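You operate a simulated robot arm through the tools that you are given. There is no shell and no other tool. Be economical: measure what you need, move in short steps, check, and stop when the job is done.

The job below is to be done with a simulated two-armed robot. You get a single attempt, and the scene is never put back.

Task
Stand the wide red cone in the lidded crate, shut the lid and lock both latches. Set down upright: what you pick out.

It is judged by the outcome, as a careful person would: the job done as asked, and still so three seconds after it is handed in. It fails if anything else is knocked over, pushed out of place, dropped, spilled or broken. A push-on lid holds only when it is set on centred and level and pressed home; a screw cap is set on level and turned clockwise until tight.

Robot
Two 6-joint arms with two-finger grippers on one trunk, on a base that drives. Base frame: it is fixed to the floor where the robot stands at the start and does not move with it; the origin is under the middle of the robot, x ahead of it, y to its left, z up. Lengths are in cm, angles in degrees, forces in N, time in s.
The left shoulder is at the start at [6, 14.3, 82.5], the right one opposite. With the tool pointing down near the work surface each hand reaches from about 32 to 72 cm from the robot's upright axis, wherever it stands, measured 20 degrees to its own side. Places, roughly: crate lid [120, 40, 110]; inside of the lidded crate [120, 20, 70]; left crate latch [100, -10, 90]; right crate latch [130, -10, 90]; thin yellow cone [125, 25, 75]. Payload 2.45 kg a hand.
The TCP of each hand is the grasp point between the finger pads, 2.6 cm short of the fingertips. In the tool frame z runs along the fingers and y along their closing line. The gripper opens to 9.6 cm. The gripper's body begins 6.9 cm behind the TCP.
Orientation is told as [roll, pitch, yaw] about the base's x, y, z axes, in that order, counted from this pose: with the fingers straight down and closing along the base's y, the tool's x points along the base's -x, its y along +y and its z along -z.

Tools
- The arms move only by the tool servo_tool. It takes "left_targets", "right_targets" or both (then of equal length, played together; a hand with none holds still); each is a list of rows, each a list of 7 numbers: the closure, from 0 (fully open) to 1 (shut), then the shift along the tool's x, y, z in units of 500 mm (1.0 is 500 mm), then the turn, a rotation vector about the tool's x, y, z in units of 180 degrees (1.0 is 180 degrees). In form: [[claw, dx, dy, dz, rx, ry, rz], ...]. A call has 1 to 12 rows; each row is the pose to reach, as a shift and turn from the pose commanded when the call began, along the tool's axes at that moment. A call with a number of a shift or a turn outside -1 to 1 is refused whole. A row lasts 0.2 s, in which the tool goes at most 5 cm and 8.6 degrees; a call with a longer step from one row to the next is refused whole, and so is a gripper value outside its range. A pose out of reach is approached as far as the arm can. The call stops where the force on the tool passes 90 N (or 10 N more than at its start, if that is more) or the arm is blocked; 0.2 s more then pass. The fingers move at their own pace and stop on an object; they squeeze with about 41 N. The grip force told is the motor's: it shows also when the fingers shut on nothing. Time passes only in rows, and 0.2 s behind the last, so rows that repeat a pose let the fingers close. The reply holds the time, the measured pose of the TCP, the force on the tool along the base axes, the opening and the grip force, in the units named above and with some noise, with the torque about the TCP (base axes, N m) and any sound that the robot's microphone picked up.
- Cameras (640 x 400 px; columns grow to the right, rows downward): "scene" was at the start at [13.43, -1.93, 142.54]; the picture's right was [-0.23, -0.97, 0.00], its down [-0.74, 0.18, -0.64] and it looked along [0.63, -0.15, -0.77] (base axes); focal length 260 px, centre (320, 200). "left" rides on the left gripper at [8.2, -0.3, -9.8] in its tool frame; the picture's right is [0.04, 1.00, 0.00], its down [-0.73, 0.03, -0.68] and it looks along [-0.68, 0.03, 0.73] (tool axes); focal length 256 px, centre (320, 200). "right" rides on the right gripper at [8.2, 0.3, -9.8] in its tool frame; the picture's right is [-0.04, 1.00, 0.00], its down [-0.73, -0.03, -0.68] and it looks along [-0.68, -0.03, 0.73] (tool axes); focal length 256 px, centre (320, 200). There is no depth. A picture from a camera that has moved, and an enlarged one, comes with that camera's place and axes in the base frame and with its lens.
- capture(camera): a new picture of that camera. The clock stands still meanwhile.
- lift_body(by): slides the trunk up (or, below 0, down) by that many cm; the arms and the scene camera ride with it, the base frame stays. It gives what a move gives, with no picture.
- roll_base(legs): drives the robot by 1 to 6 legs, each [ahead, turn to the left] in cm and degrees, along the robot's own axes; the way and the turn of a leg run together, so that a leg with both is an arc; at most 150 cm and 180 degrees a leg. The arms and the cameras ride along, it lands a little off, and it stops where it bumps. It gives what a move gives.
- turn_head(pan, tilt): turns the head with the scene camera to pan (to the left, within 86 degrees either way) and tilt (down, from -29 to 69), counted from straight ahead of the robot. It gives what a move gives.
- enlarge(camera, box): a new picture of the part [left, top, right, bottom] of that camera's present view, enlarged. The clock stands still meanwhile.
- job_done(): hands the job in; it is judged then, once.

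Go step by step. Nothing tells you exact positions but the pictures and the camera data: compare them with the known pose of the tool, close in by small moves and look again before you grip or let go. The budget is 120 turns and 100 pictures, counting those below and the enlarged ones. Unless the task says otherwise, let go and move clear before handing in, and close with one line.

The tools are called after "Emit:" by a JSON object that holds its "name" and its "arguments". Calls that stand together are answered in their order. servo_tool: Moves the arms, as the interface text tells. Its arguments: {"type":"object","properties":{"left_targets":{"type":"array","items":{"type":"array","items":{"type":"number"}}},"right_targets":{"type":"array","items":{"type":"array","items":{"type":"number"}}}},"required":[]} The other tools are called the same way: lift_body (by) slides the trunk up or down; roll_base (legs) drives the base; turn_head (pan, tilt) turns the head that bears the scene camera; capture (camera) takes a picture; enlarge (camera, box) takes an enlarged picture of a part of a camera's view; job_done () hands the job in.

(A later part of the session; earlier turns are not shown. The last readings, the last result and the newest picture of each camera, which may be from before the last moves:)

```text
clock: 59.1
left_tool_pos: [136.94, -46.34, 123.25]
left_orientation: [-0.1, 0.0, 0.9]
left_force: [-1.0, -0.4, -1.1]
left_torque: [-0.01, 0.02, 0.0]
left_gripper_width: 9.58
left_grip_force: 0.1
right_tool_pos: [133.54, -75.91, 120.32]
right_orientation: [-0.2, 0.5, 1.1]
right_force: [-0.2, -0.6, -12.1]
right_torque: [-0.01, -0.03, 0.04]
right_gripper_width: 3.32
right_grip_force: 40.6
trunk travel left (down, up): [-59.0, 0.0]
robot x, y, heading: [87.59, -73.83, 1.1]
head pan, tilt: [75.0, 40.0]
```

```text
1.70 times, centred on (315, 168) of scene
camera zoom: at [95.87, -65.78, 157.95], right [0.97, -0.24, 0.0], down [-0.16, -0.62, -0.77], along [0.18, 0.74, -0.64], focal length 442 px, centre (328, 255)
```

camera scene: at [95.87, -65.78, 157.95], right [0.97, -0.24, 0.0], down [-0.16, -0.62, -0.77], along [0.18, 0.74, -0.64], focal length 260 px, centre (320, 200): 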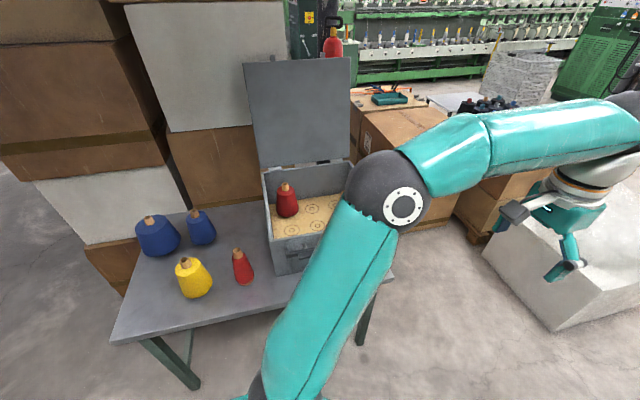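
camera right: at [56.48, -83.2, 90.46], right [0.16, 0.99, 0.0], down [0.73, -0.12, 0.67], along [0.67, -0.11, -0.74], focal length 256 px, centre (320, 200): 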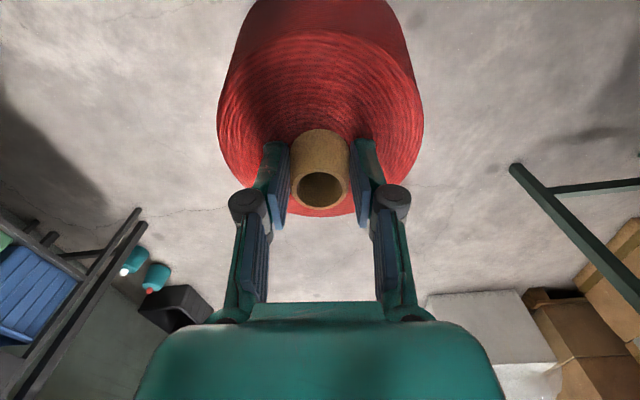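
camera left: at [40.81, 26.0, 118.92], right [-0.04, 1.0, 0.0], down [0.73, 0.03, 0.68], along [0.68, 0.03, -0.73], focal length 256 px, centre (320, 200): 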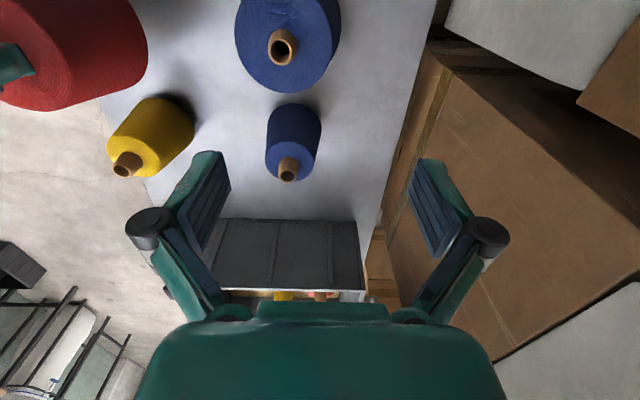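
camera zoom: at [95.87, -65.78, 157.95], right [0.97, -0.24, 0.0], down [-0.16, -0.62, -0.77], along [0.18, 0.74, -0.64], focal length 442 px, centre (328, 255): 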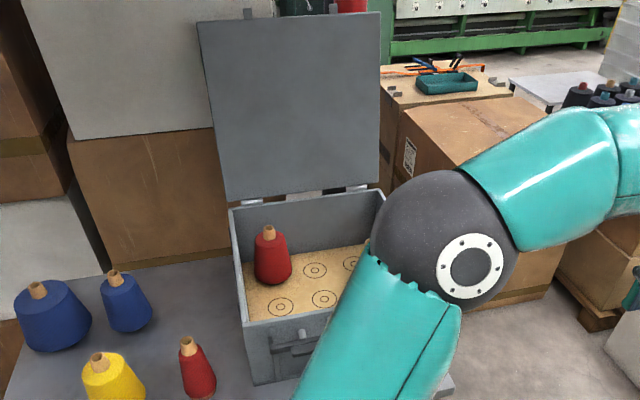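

The crate spans x 93.5–138.5, y -5–39, rim z≈90, with a ring grid; a medium red cone stands at (102,28) and the thin yellow at (125.5,16). The front-left corner around (105,6) is free. I'll drive on a little and turn toward the crate in small steps.

Emit:
{"name": "roll_base", "arguments": {"legs": [[9, 0], [0, 12], [0, 12], [0, 12], [0, 12]]}}

Emit:
{"name": "roll_base", "arguments": {"legs": [[0, 12], [0, 12], [0, 12], [0, 5]]}}

Emit:
{"name": "turn_head", "arguments": {"pan": 0, "tilt": 40}}

Emit:
{"name": "capture", "arguments": {"camera": "scene"}}

```text
clock: 63.6
left_tool_pos: [109.21, -18.84, 123.34]
left_orientation: [0.0, 0.0, 48.7]
left_force: [0.2, 0.1, 0.9]
left_torque: [0.01, -0.03, 0.01]
left_gripper_width: 9.61
left_grip_force: 0.1
right_tool_pos: [128.91, -41.16, 120.37]
right_orientation: [-0.1, 0.4, 48.7]
right_force: [-1.0, 0.4, -10.9]
right_torque: [0.02, 0.0, 0.0]
right_gripper_width: 3.29
right_grip_force: 40.9
trunk travel left (down, up): [-59.0, 0.0]
robot x, y, heading: [99.72, -76.21, 49.1]
head pan, tilt: [75.0, 40.0]
```

```text
clock: 67.0
left_tool_pos: [69.47, -26.29, 123.26]
left_orientation: [-0.1, -0.1, 89.4]
left_force: [0.1, -0.6, 0.4]
left_torque: [0.0, -0.05, 0.0]
left_gripper_width: 9.61
left_grip_force: 0.0
right_tool_pos: [98.76, -30.66, 120.28]
right_orientation: [-0.1, 0.3, 89.4]
right_force: [-0.7, -0.7, -11.6]
right_torque: [0.03, -0.07, -0.01]
right_gripper_width: 3.18
right_grip_force: 40.7
trunk travel left (down, up): [-59.0, 0.0]
robot x, y, heading: [103.23, -76.59, 89.6]
head pan, tilt: [75.0, 40.0]
```

```text
clock: 68.5
left_tool_pos: [69.48, -26.34, 123.41]
left_orientation: [0.1, 0.0, 89.3]
left_force: [0.3, 0.1, 0.6]
left_torque: [0.02, -0.01, -0.02]
left_gripper_width: 9.61
left_grip_force: 0.1
right_tool_pos: [98.9, -30.5, 120.37]
right_orientation: [-0.1, 0.3, 89.4]
right_force: [-0.4, -0.6, -11.2]
right_torque: [0.07, -0.03, -0.02]
right_gripper_width: 3.01
right_grip_force: 40.8
trunk travel left (down, up): [-59.0, 0.0]
robot x, y, heading: [103.49, -76.33, 89.3]
head pan, tilt: [0.0, 40.0]
```

```text
70 pictures are left
camera scene: at [103.17, -61.7, 157.94], right [1.0, -0.01, 0.0], down [-0.01, -0.64, -0.77], along [0.01, 0.77, -0.64], focal length 260 px, centre (320, 200)
```

scene: 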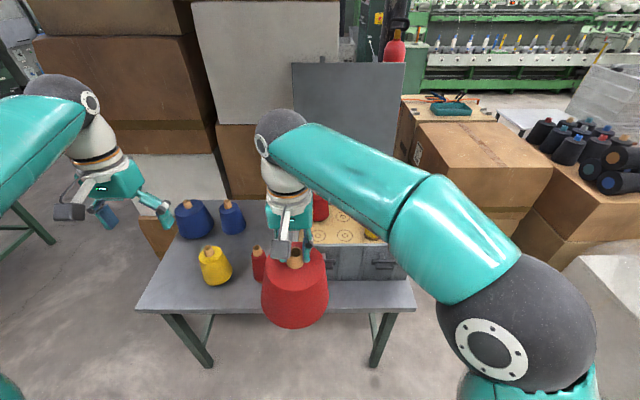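

The grip slipped a little again (3.0 cm), so no more turning while holding. The robot now faces the crate; I'll check the grip, then drive straight in.

Emit:
{"name": "capture", "arguments": {"camera": "right"}}

Emit:
{"name": "roll_base", "arguments": {"legs": [[10, 0]]}}

```text
69 pictures are left
camera right: at [98.53, -38.82, 130.19], right [-1.0, 0.05, 0.0], down [0.04, 0.74, 0.67], along [0.04, 0.67, -0.74], focal length 256 px, centre (320, 200)
```

right: 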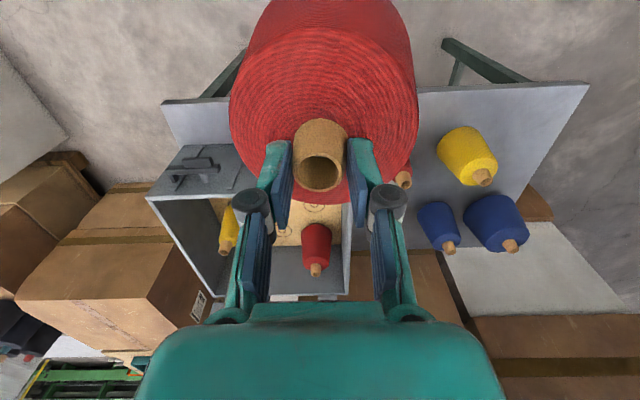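

```text
clock: 69.7
left_tool_pos: [69.6, -16.22, 123.41]
left_orientation: [0.0, 0.1, 89.3]
left_force: [0.4, 0.1, -0.2]
left_torque: [-0.03, -0.02, -0.04]
left_gripper_width: 9.63
left_grip_force: 0.0
right_tool_pos: [99.1, -20.41, 120.33]
right_orientation: [-0.1, 0.4, 89.4]
right_force: [0.0, 0.8, -12.1]
right_torque: [-0.01, -0.09, 0.02]
right_gripper_width: 3.03
right_grip_force: 40.9
trunk travel left (down, up): [-59.0, 0.0]
robot x, y, heading: [103.28, -66.1, 89.1]
head pan, tilt: [0.0, 40.0]
```

Straight driving keeps the grip. Another 18 cm.

Emit:
{"name": "roll_base", "arguments": {"legs": [[18, 0]]}}

Emit:
{"name": "turn_head", "arguments": {"pan": -5, "tilt": 50}}

Emit:
{"name": "capture", "arguments": {"camera": "scene"}}

Emit:
{"name": "capture", "arguments": {"camera": "right"}}

```text
clock: 71.2
left_tool_pos: [69.83, 2.0, 123.42]
left_orientation: [0.1, 0.1, 89.3]
left_force: [-0.9, 0.3, 0.2]
left_torque: [-0.06, -0.02, -0.01]
left_gripper_width: 9.6
left_grip_force: 0.0
right_tool_pos: [99.19, -2.29, 120.36]
right_orientation: [-0.1, 0.5, 89.4]
right_force: [0.2, 0.8, -12.3]
right_torque: [0.02, -0.05, 0.01]
right_gripper_width: 3.02
right_grip_force: 41.2
trunk travel left (down, up): [-59.0, 0.0]
robot x, y, heading: [103.93, -48.63, 89.4]
head pan, tilt: [0.0, 40.0]
```

```text
clock: 71.9
left_tool_pos: [69.87, 1.82, 123.61]
left_orientation: [0.1, 0.1, 89.3]
left_force: [0.7, -0.2, 0.5]
left_torque: [0.0, 0.04, 0.0]
left_gripper_width: 9.62
left_grip_force: 0.0
right_tool_pos: [99.17, -2.62, 120.49]
right_orientation: [-0.1, 0.5, 89.5]
right_force: [-1.0, 0.1, -11.8]
right_torque: [0.04, -0.08, -0.04]
right_gripper_width: 3.04
right_grip_force: 40.9
trunk travel left (down, up): [-59.0, 0.0]
robot x, y, heading: [103.45, -47.67, 89.7]
head pan, tilt: [-5.0, 50.0]
```

```text
68 pictures are left
camera scene: at [104.18, -34.45, 156.53], right [1.0, -0.1, 0.0], down [-0.07, -0.76, -0.64], along [0.06, 0.64, -0.77], focal length 260 px, centre (320, 200)
```

scene: 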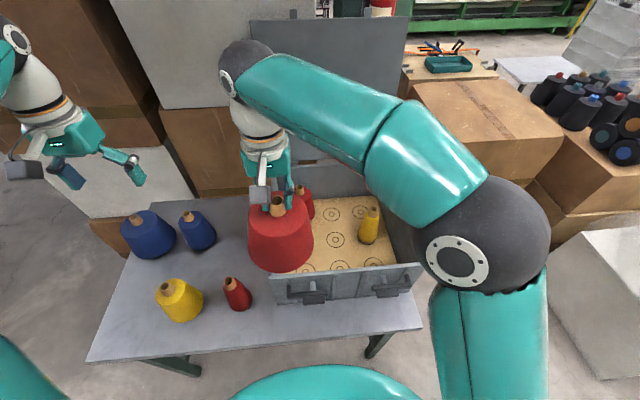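

```text
67 pictures are left
camera right: at [98.86, -10.72, 130.23], right [-1.0, 0.05, 0.0], down [0.04, 0.74, 0.67], along [0.04, 0.67, -0.74], focal length 256 px, centre (320, 200)
```

right: 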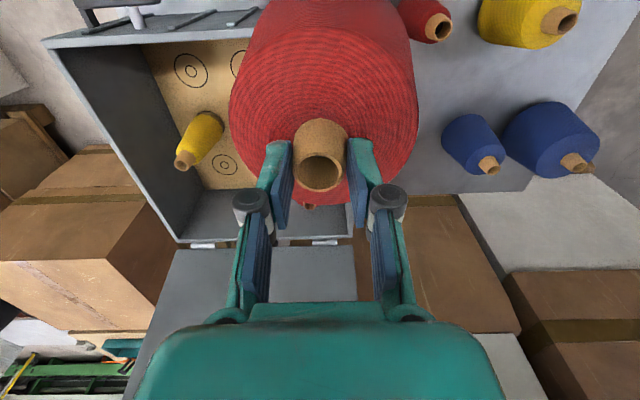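

The hand is over the crate's front edge. I'll shift to over (110, 8) and lower partway.

Emit:
{"name": "servo_tool", "arguments": {"right_targets": [[1, -0.03, -0.03, 0, 0, 0, 0], [1, -0.07, -0.07, 0, 0, 0, 0], [1, -0.11, -0.11, 0, 0, 0, 0], [1, -0.15, -0.15, 0, 0, 0, 0], [1, -0.19, -0.19, 0, 0, 0, 0], [1, -0.21, -0.216, 0, 0, 0, 0], [1, -0.21, -0.216, 0, 0, 0, 0]]}}

Emit:
{"name": "servo_tool", "arguments": {"right_targets": [[1, 0, 0, 0.06, 0, 0, 0], [1, 0, 0, 0.12, 0, 0, 0], [1, 0, 0, 0.18, 0, 0, 0], [1, 0, 0, 0.24, 0, 0, 0], [1, 0, 0, 0.24, 0, 0, 0]]}}

Emit:
{"name": "capture", "arguments": {"camera": "scene"}}

Emit:
{"name": "capture", "arguments": {"camera": "right"}}

```text
clock: 73.5
left_tool_pos: [69.8, 1.74, 123.4]
left_orientation: [-0.1, 0.0, 89.3]
left_force: [0.1, 0.9, 1.7]
left_torque: [-0.02, 0.01, 0.0]
left_gripper_width: 9.6
left_grip_force: 0.0
right_tool_pos: [110.22, 7.84, 120.34]
right_orientation: [-0.2, 0.4, 89.4]
right_force: [0.2, -0.6, -11.3]
right_torque: [0.01, -0.05, 0.01]
right_gripper_width: 3.0
right_grip_force: 41.2
trunk travel left (down, up): [-59.0, 0.0]
robot x, y, heading: [103.6, -48.36, 89.4]
head pan, tilt: [-5.0, 50.0]
```

```text
clock: 74.7
left_tool_pos: [69.88, 1.79, 123.62]
left_orientation: [-0.1, 0.0, 89.4]
left_force: [0.8, -0.2, 0.0]
left_torque: [0.03, 0.02, 0.0]
left_gripper_width: 9.63
left_grip_force: 0.1
right_tool_pos: [110.35, 7.91, 108.42]
right_orientation: [-0.1, 0.4, 89.3]
right_force: [1.0, -0.7, -11.8]
right_torque: [-0.02, -0.04, 0.01]
right_gripper_width: 3.0
right_grip_force: 40.9
trunk travel left (down, up): [-59.0, 0.0]
robot x, y, heading: [102.92, -48.15, 89.4]
head pan, tilt: [-5.0, 50.0]
```

```text
66 pictures are left
camera scene: at [104.2, -34.42, 156.53], right [1.0, -0.1, 0.0], down [-0.07, -0.76, -0.64], along [0.06, 0.64, -0.77], focal length 260 px, centre (320, 200)
```

scene: 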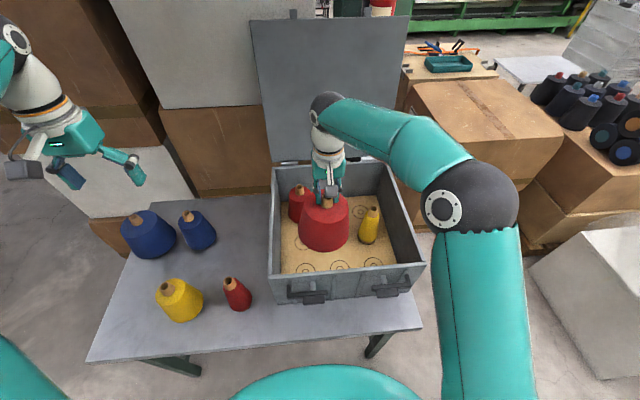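

```text
65 pictures are left
camera right: at [109.88, -0.35, 118.19], right [-1.0, 0.05, 0.0], down [0.04, 0.74, 0.67], along [0.04, 0.67, -0.74], focal length 256 px, centre (320, 200)
```

right: 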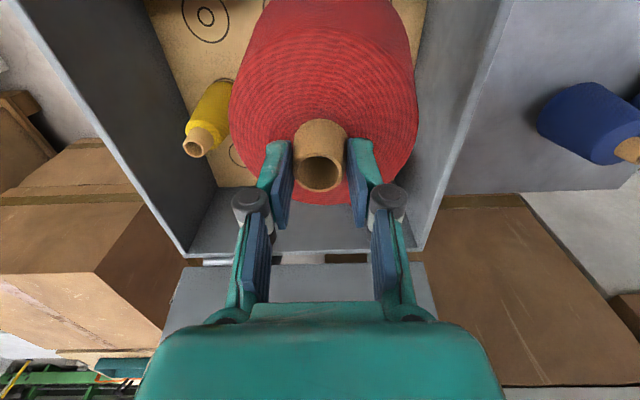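

Clearance all around is good. Lowering vertically.

Emit:
{"name": "servo_tool", "arguments": {"right_targets": [[1, 0, 0, 0.06, 0, 0, 0], [1, 0, 0, 0.12, 0, 0, 0], [1, 0, 0, 0.18, 0, 0, 0], [1, 0, 0, 0.24, 0, 0, 0], [1, 0, 0, 0.29, 0, 0, 0], [1, 0, 0, 0.32, 0, 0, 0], [1, 0, 0, 0.32, 0, 0, 0]]}}

Emit:
{"name": "enlarge", "arguments": {"camera": "scene", "box": [240, 140, 440, 320]}}

```text
clock: 76.3
left_tool_pos: [69.89, 1.81, 123.55]
left_orientation: [0.0, 0.0, 89.3]
left_force: [-0.4, -0.1, -0.2]
left_torque: [-0.01, -0.01, -0.03]
left_gripper_width: 9.6
left_grip_force: 0.1
right_tool_pos: [110.19, 7.75, 92.44]
right_orientation: [0.0, 0.5, 89.4]
right_force: [-1.1, -0.7, -11.2]
right_torque: [0.05, -0.02, 0.0]
right_gripper_width: 3.0
right_grip_force: 40.8
trunk travel left (down, up): [-59.0, 0.0]
robot x, y, heading: [103.33, -47.87, 89.3]
head pan, tilt: [-5.0, 50.0]
```

```text
2.22 times, centred on (340, 230) of scene
camera zoom: at [104.22, -34.39, 156.52], right [1.0, -0.1, 0.0], down [-0.07, -0.76, -0.64], along [0.06, 0.64, -0.77], focal length 578 px, centre (276, 133)
```

zoom: 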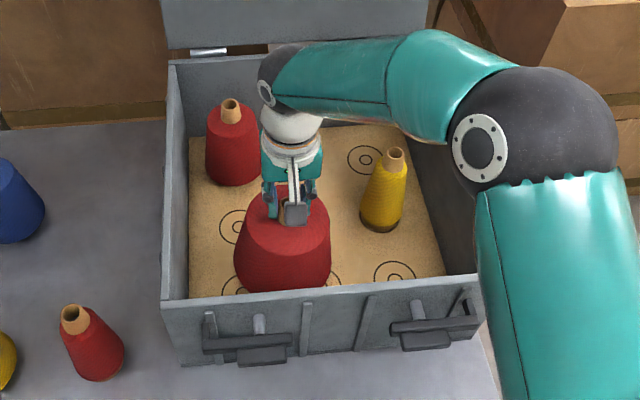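

Emit:
{"name": "servo_tool", "arguments": {"right_targets": [[1, 0, 0, 0.01, 0, 0, 0], [1, 0, 0, 0.02, 0, 0, 0], [1, 0, 0, 0.03, 0, 0, 0], [1, 0, 0, 0.04, 0, 0, 0]]}}

```text
clock: 77.3
left_tool_pos: [69.94, 1.81, 123.48]
left_orientation: [-0.1, 0.0, 89.4]
left_force: [0.7, 0.0, 0.0]
left_torque: [0.04, 0.0, 0.01]
left_gripper_width: 9.61
left_grip_force: 0.1
right_tool_pos: [110.34, 7.72, 90.46]
right_orientation: [-0.1, 0.4, 89.4]
right_force: [-0.1, -0.2, -11.1]
right_torque: [0.05, -0.04, -0.01]
right_gripper_width: 3.01
right_grip_force: 41.4
trunk travel left (down, up): [-59.0, 0.0]
robot x, y, heading: [103.15, -48.04, 89.2]
head pan, tilt: [-5.0, 50.0]
```

Emit:
{"name": "servo_tool", "arguments": {"right_targets": [[1, 0, 0, 0.008, 0, 0, 0], [1, 0, 0, 0.016, 0, 0, 0], [1, 0, 0, 0.024, 0, 0, 0]]}}

```text
clock: 78.1
left_tool_pos: [69.79, 1.2, 123.83]
left_orientation: [-0.2, -0.3, 89.3]
left_force: [-0.1, -0.1, -0.3]
left_torque: [0.05, -0.01, -0.03]
left_gripper_width: 9.6
left_grip_force: 0.0
right_tool_pos: [109.92, 7.71, 90.07]
right_orientation: [0.0, -0.7, 89.3]
right_force: [-9.6, 0.0, 45.5]
right_torque: [0.01, 0.37, -0.05]
right_gripper_width: 3.01
right_grip_force: 41.5
trunk travel left (down, up): [-59.0, 0.0]
robot x, y, heading: [103.01, -48.19, 89.6]
head pan, tilt: [-5.0, 50.0]
```

Contact with the crate floor. I'll ease the press, open and rise.

Emit:
{"name": "servo_tool", "arguments": {"right_targets": [[1, 0, 0, -0.012, 0, 0, 0], [0.4, 0, 0, -0.012, 0, 0, 0], [0.3, 0, 0, -0.012, 0, 0, 0], [0.3, 0, 0, -0.012, 0, 0, 0], [0.3, 0, 0, -0.06, 0, 0, 0], [0.3, 0, 0, -0.14, 0, 0, 0], [0.3, 0, 0, -0.22, 0, 0, 0], [0.3, 0, 0, -0.3, 0, 0, 0], [0.3, 0, 0, -0.38, 0, 0, 0], [0.3, 0, 0, -0.46, 0, 0, 0], [0.3, 0, 0, -0.5, 0, 0, 0]]}}

Emit:
{"name": "enlarge", "arguments": {"camera": "scene", "box": [240, 0, 440, 320]}}

Emit:
{"name": "capture", "arguments": {"camera": "right"}}

```text
clock: 80.5
left_tool_pos: [69.82, 1.79, 123.48]
left_orientation: [0.0, 0.0, 89.3]
left_force: [0.0, 0.1, 0.0]
left_torque: [0.0, 0.01, 0.01]
left_gripper_width: 9.59
left_grip_force: 0.0
right_tool_pos: [110.2, 7.76, 114.37]
right_orientation: [0.0, 0.4, 89.4]
right_force: [1.4, 0.2, 0.2]
right_torque: [0.0, 0.02, 0.04]
right_gripper_width: 6.7
right_grip_force: 0.0
trunk travel left (down, up): [-59.0, 0.0]
robot x, y, heading: [103.56, -47.92, 89.6]
head pan, tilt: [-5.0, 50.0]
```

```text
1.25 times, centred on (340, 160) of scene
camera zoom: at [104.2, -34.49, 156.53], right [1.0, -0.1, 0.0], down [-0.07, -0.76, -0.64], along [0.06, 0.64, -0.77], focal length 325 px, centre (295, 250)
```

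zoom: 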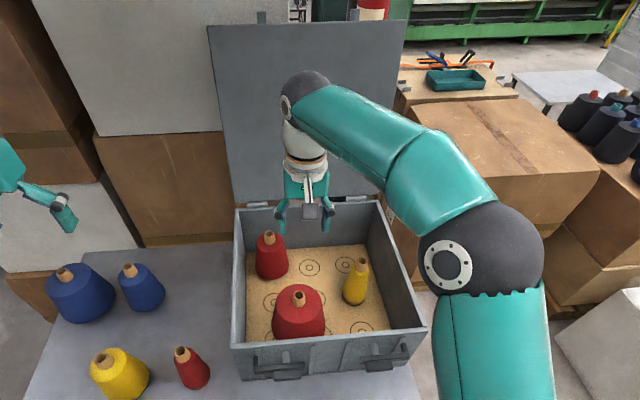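

```text
62 pictures are left
camera right: at [109.78, -0.47, 124.03], right [-1.0, 0.05, 0.0], down [0.04, 0.74, 0.67], along [0.04, 0.67, -0.74], focal length 256 px, centre (320, 200)
```

right: 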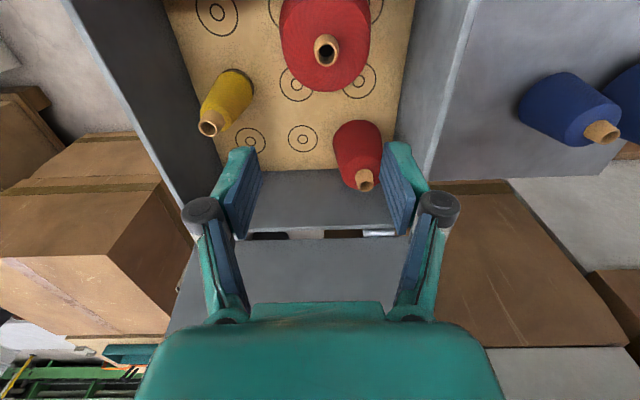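

The wide red cone stands upright and free in the crate. Next is the lid, which leans back past vertical at y≈40–47. I'll turn the robot right in small steps so the left shoulder comes nearer the lid's left edge.

Emit:
{"name": "roll_base", "arguments": {"legs": [[0, -12], [0, -12], [0, -12]]}}

Emit:
{"name": "turn_head", "arguments": {"pan": 25, "tilt": 35}}

Emit:
{"name": "capture", "arguments": {"camera": "scene"}}

```text
clock: 83.4
left_tool_pos: [105.61, 11.89, 123.57]
left_orientation: [0.0, 0.0, 53.2]
left_force: [0.2, -0.5, -0.1]
left_torque: [-0.02, 0.0, 0.04]
left_gripper_width: 9.62
left_grip_force: 0.1
right_tool_pos: [141.8, -7.01, 114.16]
right_orientation: [-0.1, 0.4, 53.3]
right_force: [0.8, 0.0, -0.3]
right_torque: [0.02, -0.01, 0.05]
right_gripper_width: 6.7
right_grip_force: 0.0
trunk travel left (down, up): [-59.0, 0.0]
robot x, y, heading: [101.45, -46.45, 53.5]
head pan, tilt: [-5.0, 50.0]
```

```text
clock: 84.4
left_tool_pos: [105.59, 11.89, 123.43]
left_orientation: [0.1, 0.0, 53.3]
left_force: [0.7, 0.2, 0.4]
left_torque: [0.02, -0.02, 0.0]
left_gripper_width: 9.58
left_grip_force: 0.0
right_tool_pos: [141.66, -6.88, 114.28]
right_orientation: [-0.1, 0.4, 53.4]
right_force: [0.7, 0.3, -0.5]
right_torque: [0.0, 0.0, -0.02]
right_gripper_width: 6.71
right_grip_force: 0.0
trunk travel left (down, up): [-59.0, 0.0]
robot x, y, heading: [100.8, -46.51, 53.2]
head pan, tilt: [25.0, 35.0]
```

```text
61 pictures are left
camera scene: at [106.49, -33.15, 158.7], right [0.98, -0.2, 0.0], down [-0.12, -0.56, -0.82], along [0.17, 0.8, -0.57], focal length 260 px, centre (320, 200)
```

scene: 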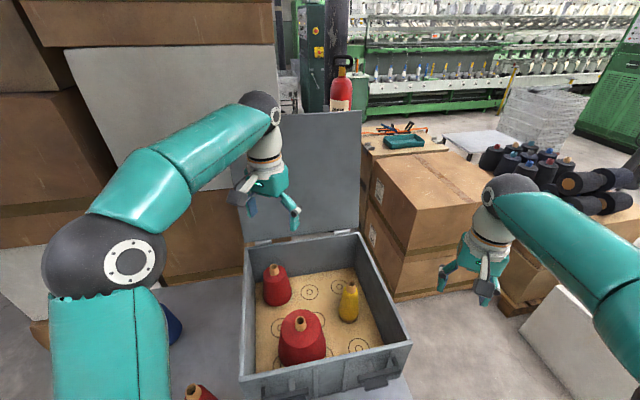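

I'll swing the left hand out to the left of the crate with the tool horizontal, pointing forward.

Emit:
{"name": "servo_tool", "arguments": {"left_targets": [[0.3, 0.002, 0.052, 0.015, 0, -0.0455, 0], [0.3, 0.005, 0.104, 0.03, 0, -0.091, 0], [0.3, 0.007, 0.156, 0.046, 0, -0.1365, 0], [0.3, 0.01, 0.207, 0.061, 0, -0.182, 0], [0.3, 0.012, 0.26, 0.076, 0, -0.2275, 0], [0.3, 0.014, 0.31, 0.092, 0, -0.273, 0], [0.3, 0.017, 0.363, 0.107, 0, -0.3185, 0], [0.3, 0.02, 0.415, 0.122, 0, -0.364, 0], [0.3, 0.022, 0.467, 0.137, 0, -0.4095, 0], [0.3, 0.024, 0.52, 0.153, 0, -0.455, 0], [0.3, 0.026, 0.57, 0.168, 0, -0.5, 0], [0.3, 0.026, 0.57, 0.168, 0, -0.5, 0]]}}

Emit:
{"name": "capture", "arguments": {"camera": "scene"}}

Emit:
{"name": "capture", "arguments": {"camera": "left"}}

```text
clock: 87.0
left_tool_pos: [81.75, 27.77, 115.23]
left_orientation: [154.9, -89.8, -101.6]
left_force: [-1.1, -0.5, -0.3]
left_torque: [-0.01, 0.06, 0.01]
left_gripper_width: 6.74
left_grip_force: 0.0
right_tool_pos: [141.79, -7.03, 114.35]
right_orientation: [0.0, 0.3, 53.3]
right_force: [0.4, 0.1, -0.2]
right_torque: [-0.02, 0.0, 0.0]
right_gripper_width: 6.7
right_grip_force: 0.0
trunk travel left (down, up): [-59.0, 0.0]
robot x, y, heading: [101.14, -46.24, 53.5]
head pan, tilt: [25.0, 35.0]
```

```text
60 pictures are left
camera scene: at [106.5, -33.25, 158.72], right [0.98, -0.2, 0.0], down [-0.12, -0.56, -0.82], along [0.17, 0.8, -0.57], focal length 260 px, centre (320, 200)
```

scene: 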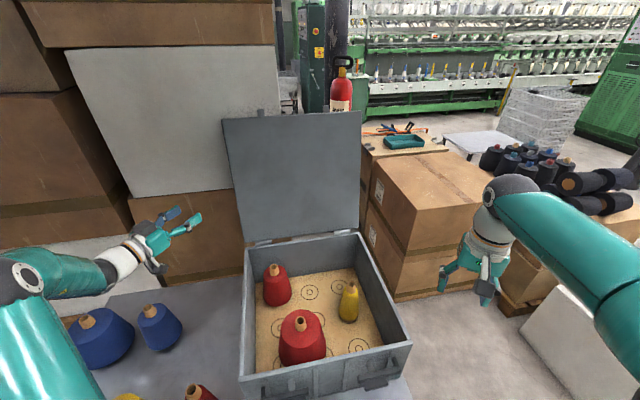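

```text
59 pictures are left
camera left: at [76.17, 19.67, 107.14], right [-0.8, 0.6, -0.04], down [-0.43, -0.53, 0.73], along [0.42, 0.6, 0.68], focal length 256 px, centre (320, 200)
```

left: 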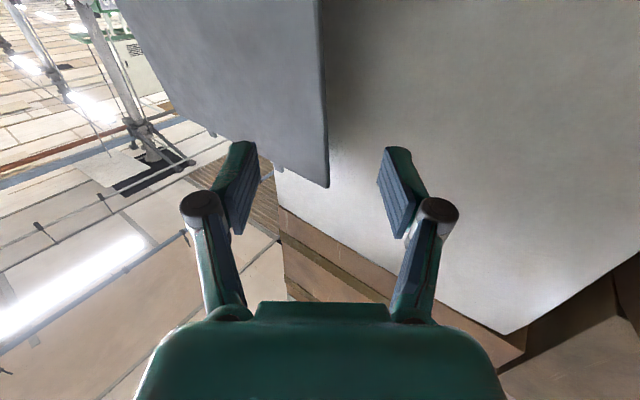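

The lid's free corner is at about (94, 47.5, 134.6), so it leans back roughly 10°. I'll move the left hand near the lid's left edge with the fingers ready to straddle the plate.

Emit:
{"name": "servo_tool", "arguments": {"left_targets": [[0.3, 0.05, 0.018, 0.05, 0.018, 0, 0], [0.3, 0.1, 0.035, 0.1, 0.036, 0, 0], [0.3, 0.15, 0.052, 0.15, 0.054, 0, 0], [0.3, 0.204, 0.07, 0.202, 0.072, 0, 0], [0.3, 0.204, 0.07, 0.202, 0.072, 0, 0]]}}

Emit:
{"name": "capture", "arguments": {"camera": "left"}}

Emit:
{"name": "enlarge", "arguments": {"camera": "scene", "box": [130, 90, 380, 290]}}

```text
clock: 88.2
left_tool_pos: [85.21, 37.9, 105.1]
left_orientation: [172.0, -89.9, -131.7]
left_force: [0.1, -0.1, 0.2]
left_torque: [-0.04, -0.01, 0.0]
left_gripper_width: 6.72
left_grip_force: 0.0
right_tool_pos: [141.69, -6.96, 114.25]
right_orientation: [-0.1, 0.3, 53.5]
right_force: [-0.1, 0.1, 0.5]
right_torque: [-0.03, 0.03, 0.02]
right_gripper_width: 6.73
right_grip_force: 0.1
trunk travel left (down, up): [-59.0, 0.0]
robot x, y, heading: [101.18, -46.43, 53.4]
head pan, tilt: [25.0, 35.0]
```

```text
58 pictures are left
camera left: at [77.93, 31.26, 97.02], right [-0.65, 0.76, -0.04], down [-0.54, -0.42, 0.73], along [0.54, 0.49, 0.68], focal length 256 px, centre (320, 200)
```

left: 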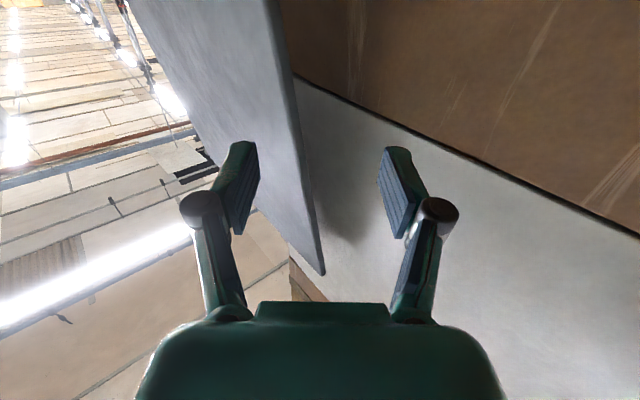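

```text
2.00 times, centred on (255, 190) of scene
camera zoom: at [106.43, -33.28, 158.72], right [0.98, -0.2, 0.0], down [-0.12, -0.56, -0.82], along [0.17, 0.8, -0.57], focal length 520 px, centre (450, 220)
```

zoom: 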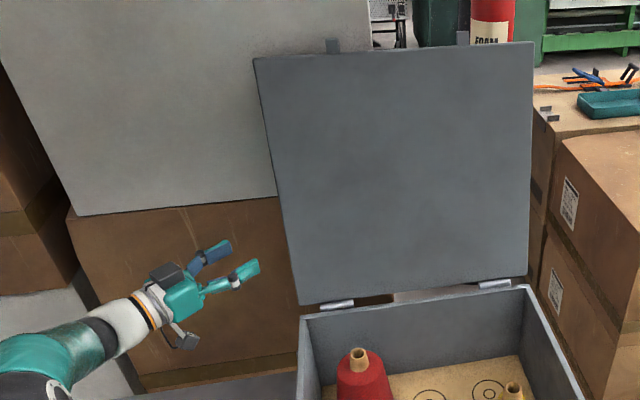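

The plate edge lies nicely between the fingers. Advancing so the back finger gets behind the lid.

Emit:
{"name": "servo_tool", "arguments": {"left_targets": [[0.3, 0, -0.02, 0.077, 0, 0, 0], [0.3, 0, -0.04, 0.155, 0, 0, 0], [0.3, 0, -0.06, 0.232, 0, 0, 0], [0.3, 0, -0.06, 0.232, 0, 0, 0]]}}

Emit:
{"name": "capture", "arguments": {"camera": "left"}}

Emit:
{"name": "enlarge", "arguments": {"camera": "scene", "box": [130, 90, 380, 290]}}

```text
clock: 89.2
left_tool_pos: [96.01, 43.08, 105.24]
left_orientation: [178.3, -89.8, -138.1]
left_force: [-3.3, -11.2, 1.9]
left_torque: [-0.19, -0.11, -0.39]
left_gripper_width: 7.79
left_grip_force: 6.6
right_tool_pos: [141.57, -7.06, 114.36]
right_orientation: [-0.1, 0.4, 53.3]
right_force: [-0.4, 1.0, -0.9]
right_torque: [0.0, 0.01, -0.01]
right_gripper_width: 6.73
right_grip_force: 0.0
trunk travel left (down, up): [-59.0, 0.0]
robot x, y, heading: [101.5, -46.81, 53.1]
head pan, tilt: [25.0, 35.0]
```

```text
56 pictures are left
camera left: at [88.7, 36.39, 97.11], right [-0.65, 0.76, -0.04], down [-0.54, -0.42, 0.73], along [0.54, 0.49, 0.68], focal length 256 px, centre (320, 200)
```

left: 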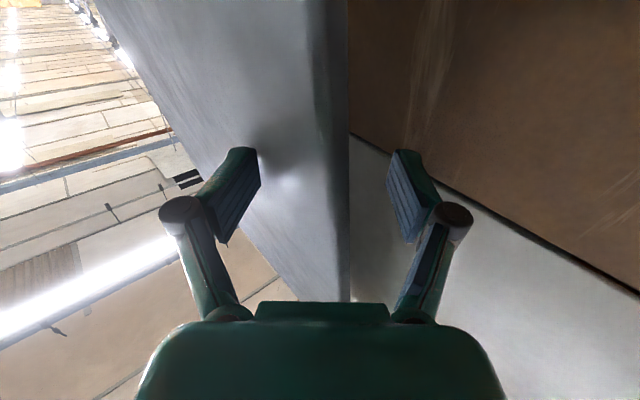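

```text
2.00 times, centred on (255, 190) of scene
camera zoom: at [106.35, -33.37, 158.73], right [0.98, -0.2, 0.0], down [-0.12, -0.56, -0.82], along [0.17, 0.8, -0.57], focal length 520 px, centre (450, 220)
```

zoom: 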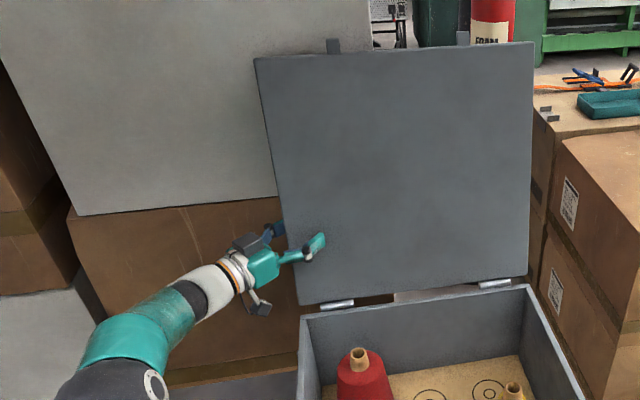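

The front finger lightly touches the lid face. I'll slide a bit further in along x and slightly back in y.

Emit:
{"name": "servo_tool", "arguments": {"left_targets": [[0.3, 0, -0.015, -0.008, 0, 0, 0], [0.3, 0, -0.04, 0.012, 0, 0, 0], [0.3, 0, -0.05, 0.02, 0, 0, 0], [0.3, 0, -0.05, 0.02, 0, 0, 0]]}}

Emit:
{"name": "capture", "arguments": {"camera": "left"}}

```text
clock: 90.2
left_tool_pos: [98.29, 41.95, 105.01]
left_orientation: [-175.0, -90.0, -144.7]
left_force: [-0.8, -0.1, 1.3]
left_torque: [-0.02, -0.03, 0.04]
left_gripper_width: 6.77
left_grip_force: 0.1
right_tool_pos: [141.69, -6.95, 114.29]
right_orientation: [-0.1, 0.3, 53.4]
right_force: [0.7, 0.1, 0.5]
right_torque: [0.04, -0.01, -0.01]
right_gripper_width: 6.71
right_grip_force: 0.1
trunk travel left (down, up): [-59.0, 0.0]
robot x, y, heading: [101.14, -46.4, 53.3]
head pan, tilt: [25.0, 35.0]
```

```text
54 pictures are left
camera left: at [91.04, 35.35, 96.96], right [-0.65, 0.76, -0.04], down [-0.54, -0.42, 0.73], along [0.54, 0.5, 0.68], focal length 256 px, centre (320, 200)
```

left: 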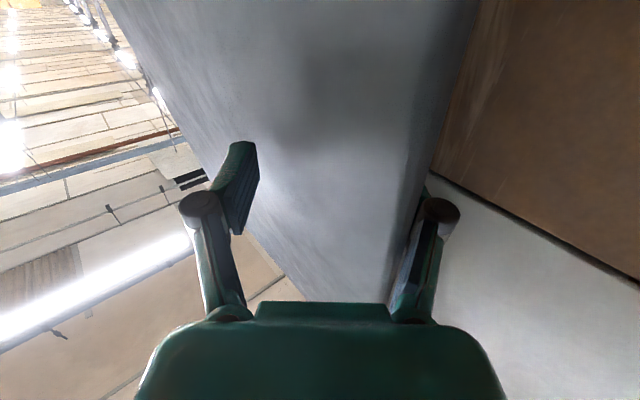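

The back finger is fully behind the lid. Pulling toward the robot gently.

Emit:
{"name": "servo_tool", "arguments": {"left_targets": [[0.3, 0, -0.025, -0.021, 0, 0, 0], [0.3, 0, -0.05, -0.042, 0, 0, 0], [0.3, 0, -0.075, -0.063, 0, 0, 0], [0.3, 0, -0.1, -0.084, 0, 0, 0], [0.3, 0.01, -0.125, -0.105, 0, 0, 0], [0.3, 0.015, -0.15, -0.126, 0, 0, 0], [0.3, 0.015, -0.15, -0.126, 0, 0, 0]]}}

Emit:
{"name": "capture", "arguments": {"camera": "scene"}}

```text
clock: 91.8
left_tool_pos: [98.45, 32.31, 103.9]
left_orientation: [37.0, -89.7, 3.3]
left_force: [-2.0, 12.9, -9.6]
left_torque: [1.57, 1.75, -3.22]
left_gripper_width: 7.06
left_grip_force: 45.2
right_tool_pos: [141.77, -6.7, 114.17]
right_orientation: [-0.2, 0.5, 53.3]
right_force: [0.0, -0.2, 0.5]
right_torque: [0.0, -0.02, 0.02]
right_gripper_width: 6.72
right_grip_force: 0.1
trunk travel left (down, up): [-59.0, 0.0]
robot x, y, heading: [101.08, -46.71, 53.4]
head pan, tilt: [25.0, 35.0]
```

```text
53 pictures are left
camera scene: at [106.46, -32.78, 158.66], right [0.98, -0.2, 0.0], down [-0.12, -0.56, -0.82], along [0.17, 0.8, -0.58], focal length 260 px, centre (320, 200)
```

scene: 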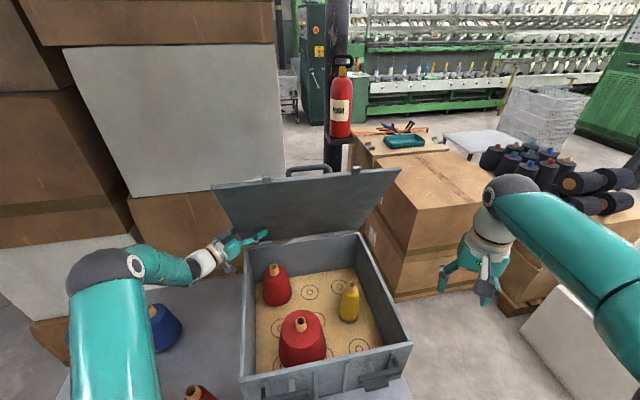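

The lid is now past vertical and rests against my front finger. I'll roll the left gripper with the lid so it can follow it down gently.

Emit:
{"name": "servo_tool", "arguments": {"left_targets": [[0.3, 0, 0, 0, 0, 0, 0.045], [0.3, 0, 0, 0, 0, 0, 0.09], [0.3, 0, 0, 0, 0, 0, 0.135], [0.3, 0, 0, 0, 0, 0, 0.18]]}}

Emit:
{"name": "capture", "arguments": {"camera": "scene"}}

Emit:
{"name": "capture", "arguments": {"camera": "left"}}

```text
clock: 92.8
left_tool_pos: [96.32, 37.37, 106.46]
left_orientation: [89.2, -58.1, -49.8]
left_force: [3.3, -9.4, -1.8]
left_torque: [-0.39, -0.07, -0.44]
left_gripper_width: 7.47
left_grip_force: 5.5
left hand out of reach, approached as far as the arm can: row 3, 4
right_tool_pos: [141.72, -7.02, 114.35]
right_orientation: [-0.1, 0.3, 53.4]
right_force: [0.3, 0.6, -0.4]
right_torque: [-0.02, -0.02, 0.01]
right_gripper_width: 6.73
right_grip_force: 0.1
trunk travel left (down, up): [-59.0, 0.0]
robot x, y, heading: [101.07, -46.51, 53.0]
head pan, tilt: [25.0, 35.0]
```

```text
52 pictures are left
camera scene: at [106.47, -33.2, 158.71], right [0.98, -0.2, 0.0], down [-0.12, -0.56, -0.82], along [0.17, 0.8, -0.57], focal length 260 px, centre (320, 200)
```

scene: 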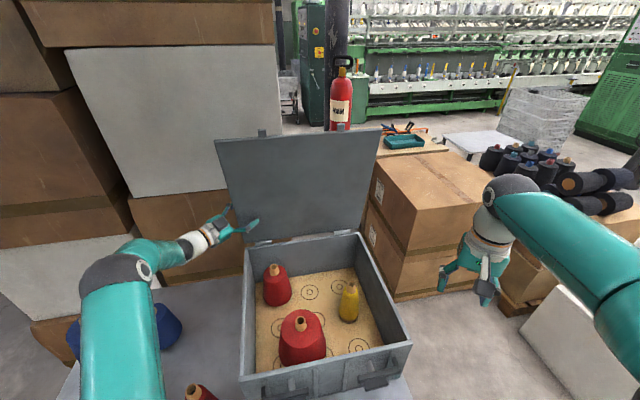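

```text
51 pictures are left
camera left: at [86.05, 34.14, 99.59], right [-0.55, 0.67, 0.49], down [-0.29, -0.71, 0.64], along [0.78, 0.21, 0.59], focal length 256 px, centre (320, 200)
```

left: 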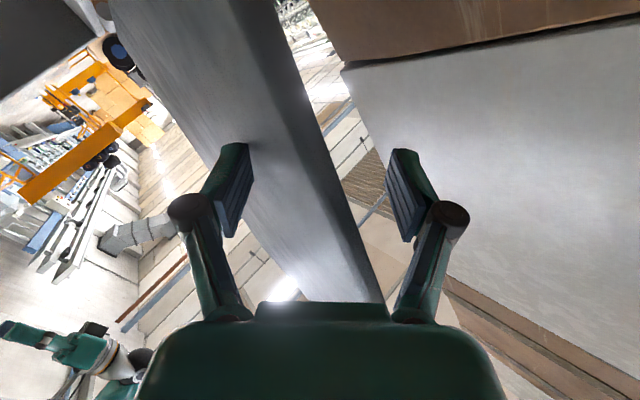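

Rolling reached the wrist's limit and the lid is again near upright, still held between the left fingers. I'll bring the right hand, pointing forward, in front of the lid to catch and lower it by its free edge.

Emit:
{"name": "servo_tool", "arguments": {"right_targets": [[0.7, 0.001, 0.049, -0.011, -0.0134, -0.04, -0.0134], [0.7, 0.002, 0.097, -0.022, -0.0268, -0.08, -0.0268], [0.7, 0.003, 0.146, -0.033, -0.0402, -0.12, -0.0402], [0.7, 0.004, 0.194, -0.045, -0.0537, -0.16, -0.0537], [0.7, 0.005, 0.243, -0.056, -0.067, -0.2, -0.067], [0.7, 0.006, 0.291, -0.067, -0.0805, -0.2405, -0.0805], [0.7, 0.007, 0.34, -0.078, -0.094, -0.28, -0.094], [0.7, 0.008, 0.389, -0.089, -0.107, -0.32, -0.107], [0.7, 0.008, 0.437, -0.1, -0.121, -0.361, -0.121], [0.7, 0.009, 0.486, -0.112, -0.134, -0.401, -0.134], [0.7, 0.01, 0.534, -0.123, -0.1475, -0.441, -0.1475], [0.7, 0.011, 0.583, -0.134, -0.161, -0.481, -0.161]]}}

Emit:
{"name": "capture", "arguments": {"camera": "scene"}}

```text
clock: 95.4
left_tool_pos: [96.18, 37.37, 106.55]
left_orientation: [89.4, -58.2, -50.0]
left_force: [-0.6, -6.2, -1.8]
left_torque: [-0.17, -0.01, -0.22]
left_gripper_width: 7.27
left_grip_force: 3.8
right_tool_pos: [115.61, 9.92, 122.15]
right_orientation: [5.2, -89.3, 84.1]
right_force: [0.3, 0.2, 0.7]
right_torque: [0.01, 0.01, 0.01]
right_gripper_width: 2.87
right_grip_force: 0.1
right hand out of reach, approached as far as the arm can: row 12
trunk travel left (down, up): [-59.0, 0.0]
robot x, y, heading: [101.69, -46.84, 53.3]
head pan, tilt: [25.0, 35.0]
```

```text
50 pictures are left
camera scene: at [106.34, -33.22, 158.72], right [0.98, -0.2, 0.0], down [-0.12, -0.56, -0.82], along [0.17, 0.8, -0.57], focal length 260 px, centre (320, 200)
```

scene: 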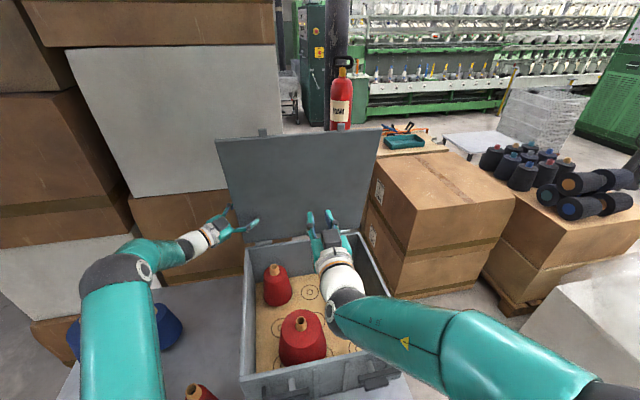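

Now un-roll the left hand, which brings the lid back to leaning forward against it.

Emit:
{"name": "servo_tool", "arguments": {"left_targets": [[0.3, 0, 0, 0, 0, 0, -0.045], [0.3, 0, 0, 0, 0, 0, -0.09], [0.3, 0, 0, 0, 0, 0, -0.135], [0.3, 0, 0, 0, 0, 0, -0.18], [0.3, 0, 0, 0, 0, 0, -0.18]]}}

Emit:
{"name": "capture", "arguments": {"camera": "scene"}}

Emit:
{"name": "capture", "arguments": {"camera": "right"}}

```text
clock: 96.6
left_tool_pos: [96.41, 37.42, 106.52]
left_orientation: [-113.4, -89.9, 153.6]
left_force: [-0.4, -5.7, -3.8]
left_torque: [0.1, 0.12, -0.19]
left_gripper_width: 7.12
left_grip_force: 3.8
right_tool_pos: [115.74, 10.04, 122.14]
right_orientation: [7.3, -89.1, 81.7]
right_force: [0.6, 0.4, 0.0]
right_torque: [-0.01, -0.01, 0.0]
right_gripper_width: 2.87
right_grip_force: 0.1
trunk travel left (down, up): [-59.0, 0.0]
robot x, y, heading: [101.21, -46.39, 53.0]
head pan, tilt: [25.0, 35.0]
```

```text
49 pictures are left
camera scene: at [106.44, -33.2, 158.71], right [0.98, -0.2, 0.0], down [-0.12, -0.56, -0.82], along [0.17, 0.8, -0.57], focal length 260 px, centre (320, 200)
```

scene: 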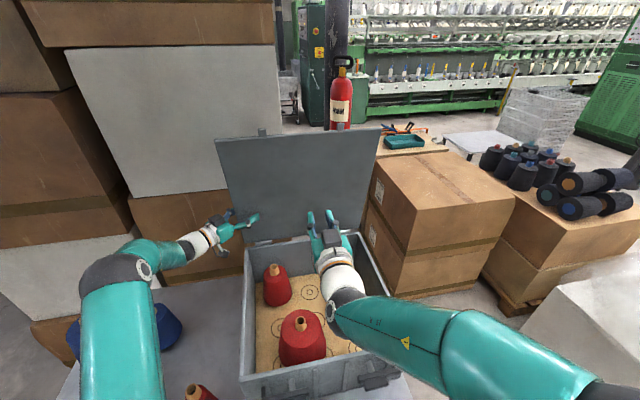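

```text
48 pictures are left
camera right: at [115.32, -0.04, 114.02], right [-1.0, 0.01, 0.04], down [0.02, -0.67, 0.74], along [0.04, 0.74, 0.67], focal length 256 px, centre (320, 200)
```

right: 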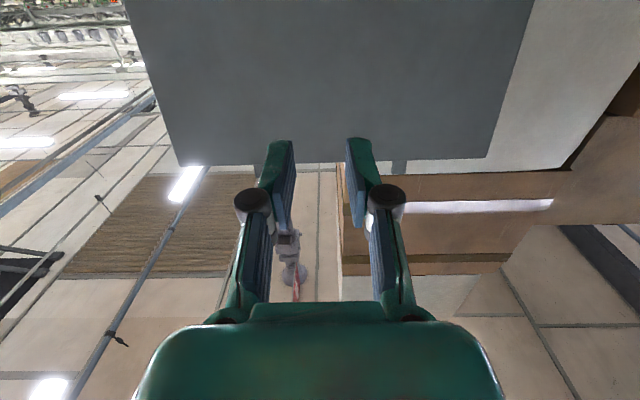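

Emit:
{"name": "servo_tool", "arguments": {"left_targets": [[0.3, 0.004, -0.02, -0.017, 0, 0, 0], [0.3, 0.01, -0.04, -0.034, 0, 0, 0], [0.3, 0.02, -0.062, -0.052, 0, 0, 0], [0.3, 0.025, -0.075, -0.063, 0, 0, 0]]}}

Emit:
{"name": "capture", "arguments": {"camera": "scene"}}

Emit:
{"name": "capture", "arguments": {"camera": "right"}}

```text
clock: 97.6
left_tool_pos: [96.14, 32.66, 105.31]
left_orientation: [174.3, -90.0, -134.0]
left_force: [-7.0, 4.7, 4.4]
left_torque: [0.24, 0.11, -0.02]
left_gripper_width: 7.32
left_grip_force: 4.8
right_tool_pos: [115.65, 9.99, 122.11]
right_orientation: [4.5, -89.0, 84.7]
right_force: [-0.1, -0.1, 0.3]
right_torque: [-0.02, 0.05, -0.04]
right_gripper_width: 2.88
right_grip_force: 0.0
trunk travel left (down, up): [-59.0, 0.0]
robot x, y, heading: [101.41, -46.59, 53.5]
head pan, tilt: [25.0, 35.0]
```

```text
47 pictures are left
camera scene: at [106.34, -33.13, 158.71], right [0.98, -0.2, 0.0], down [-0.12, -0.56, -0.82], along [0.17, 0.8, -0.57], focal length 260 px, centre (320, 200)
```

scene: 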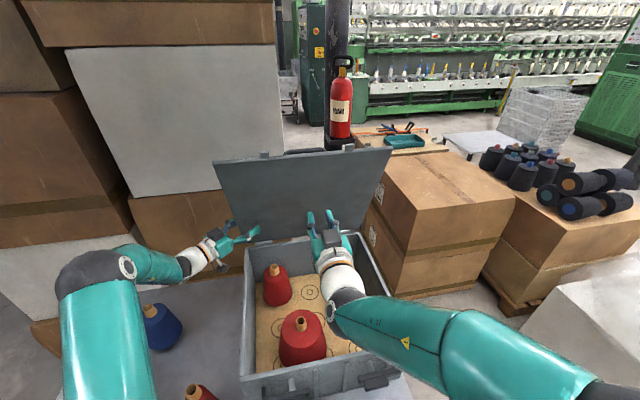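

```text
46 pictures are left
camera right: at [115.24, 0.01, 114.01], right [-1.0, 0.01, 0.04], down [0.02, -0.67, 0.74], along [0.04, 0.74, 0.67], focal length 256 px, centre (320, 200)
```

right: 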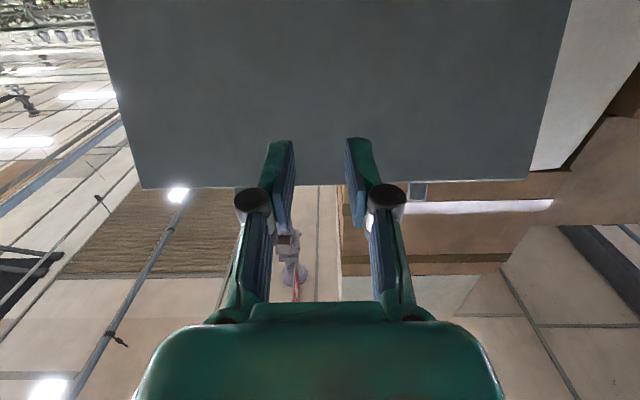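

The lid leans about 27° forward. Moving the right hand forward to meet it.

Emit:
{"name": "servo_tool", "arguments": {"right_targets": [[0.7, 0, 0, 0.05, 0, 0, 0], [0.7, 0, 0, 0.1, 0, 0, 0], [0.7, 0, 0, 0.15, 0, 0, 0], [0.7, 0, 0, 0.18, 0, 0, 0], [0.7, 0, 0, 0.2, 0, 0, 0], [0.7, 0, 0, 0.21, 0, 0, 0]]}}

Emit:
{"name": "capture", "arguments": {"camera": "scene"}}

```text
clock: 99.2
left_tool_pos: [96.2, 32.64, 105.25]
left_orientation: [141.9, -89.7, -101.4]
left_force: [-4.2, 3.4, 4.6]
left_torque: [0.12, 0.17, 0.01]
left_gripper_width: 7.09
left_grip_force: 3.0
right_tool_pos: [120.82, 19.15, 130.31]
right_orientation: [164.0, -83.8, -77.8]
right_force: [-0.2, 0.2, -0.7]
right_torque: [-0.02, 0.01, 0.0]
right_gripper_width: 2.89
right_grip_force: 0.0
right hand out of reach, approached as far as the arm can: row 1, 2, 3
trunk travel left (down, up): [-59.0, 0.0]
robot x, y, heading: [101.4, -46.74, 53.2]
head pan, tilt: [25.0, 35.0]
stopped in row 6 (right hand): the arm was blocked; the commanded pose is now the measured one
```

```text
45 pictures are left
camera scene: at [106.47, -33.18, 158.45], right [0.98, -0.2, 0.0], down [-0.12, -0.56, -0.82], along [0.17, 0.8, -0.57], focal length 260 px, centre (320, 200)
```

scene: 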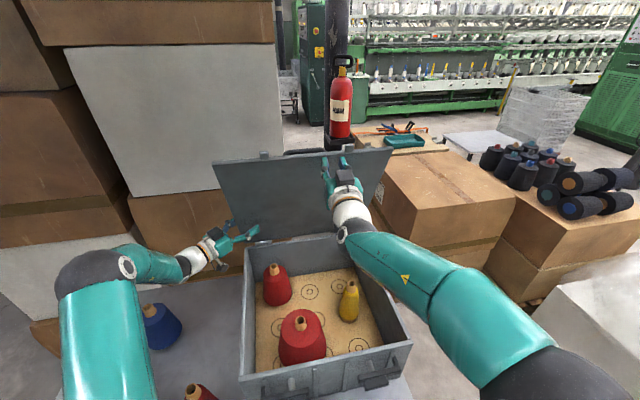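

The right hand is just under the lid's free edge. I'll lower it slightly so it's well under the lid.

Emit:
{"name": "servo_tool", "arguments": {"right_targets": [[0.7, 0.04, 0, 0, 0, 0, 0], [0.7, 0.09, 0, 0.0, 0, 0, 0], [0.7, 0.09, 0, 0.0, 0, 0, 0]]}}

Emit:
{"name": "capture", "arguments": {"camera": "right"}}

```text
clock: 100.2
left_tool_pos: [96.25, 32.7, 105.25]
left_orientation: [144.6, -89.7, -104.1]
left_force: [-2.8, 2.9, 2.8]
left_torque: [0.11, 0.14, 0.01]
left_gripper_width: 7.0
left_grip_force: 2.2
right_tool_pos: [121.87, 19.36, 128.45]
right_orientation: [161.7, -82.5, -77.9]
right_force: [0.2, -0.8, 0.1]
right_torque: [0.02, 0.03, 0.01]
right_gripper_width: 2.86
right_grip_force: 0.1
right hand out of reach, approached as far as the arm can: row 2, 3
trunk travel left (down, up): [-59.0, 0.0]
robot x, y, heading: [101.35, -46.28, 52.9]
head pan, tilt: [25.0, 35.0]
stopped in row 3 (right hand): the arm was blocked; the commanded pose is now the measured one
```

```text
44 pictures are left
camera right: at [120.34, 10.55, 119.17], right [-0.99, 0.1, 0.08], down [-0.02, -0.77, 0.64], along [0.12, 0.64, 0.76], focal length 256 px, centre (320, 200)
```

right: 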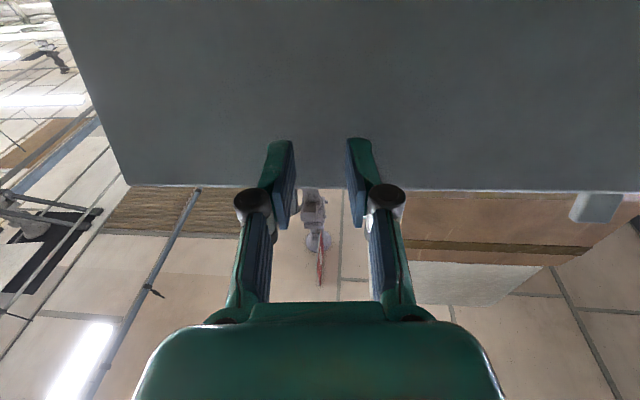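

The right fingertips are under the lid's free edge. Withdrawing the left hand sideways.

Emit:
{"name": "servo_tool", "arguments": {"left_targets": [[0.2, 0, 0.03, -0.037, 0, 0, 0], [0.2, 0, 0.06, -0.074, 0, 0, 0], [0.2, 0, 0.09, -0.11, 0, 0, 0], [0.2, 0, 0.13, -0.16, 0, 0, 0], [0.2, 0, 0.16, -0.2, 0, 0, 0]]}}

Emit:
{"name": "capture", "arguments": {"camera": "scene"}}

```text
clock: 101.4
left_tool_pos: [83.29, 32.21, 105.27]
left_orientation: [-158.5, -89.9, -161.2]
left_force: [-1.2, 0.0, 0.1]
left_torque: [-0.02, 0.01, 0.01]
left_gripper_width: 7.69
left_grip_force: 0.1
right_tool_pos: [121.83, 19.4, 128.47]
right_orientation: [161.5, -82.8, -77.4]
right_force: [0.4, 0.1, 0.3]
right_torque: [-0.02, 0.02, -0.04]
right_gripper_width: 2.87
right_grip_force: 0.0
trunk travel left (down, up): [-59.0, 0.0]
robot x, y, heading: [101.24, -46.82, 53.4]
head pan, tilt: [25.0, 35.0]
```

```text
43 pictures are left
camera scene: at [106.39, -33.17, 158.72], right [0.98, -0.2, 0.0], down [-0.12, -0.56, -0.82], along [0.17, 0.8, -0.57], focal length 260 px, centre (320, 200)
```

scene: 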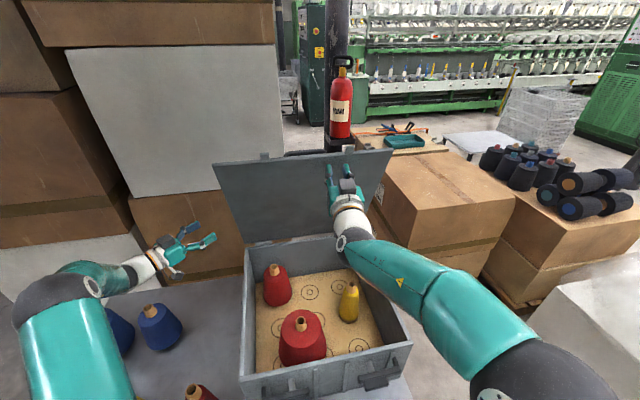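

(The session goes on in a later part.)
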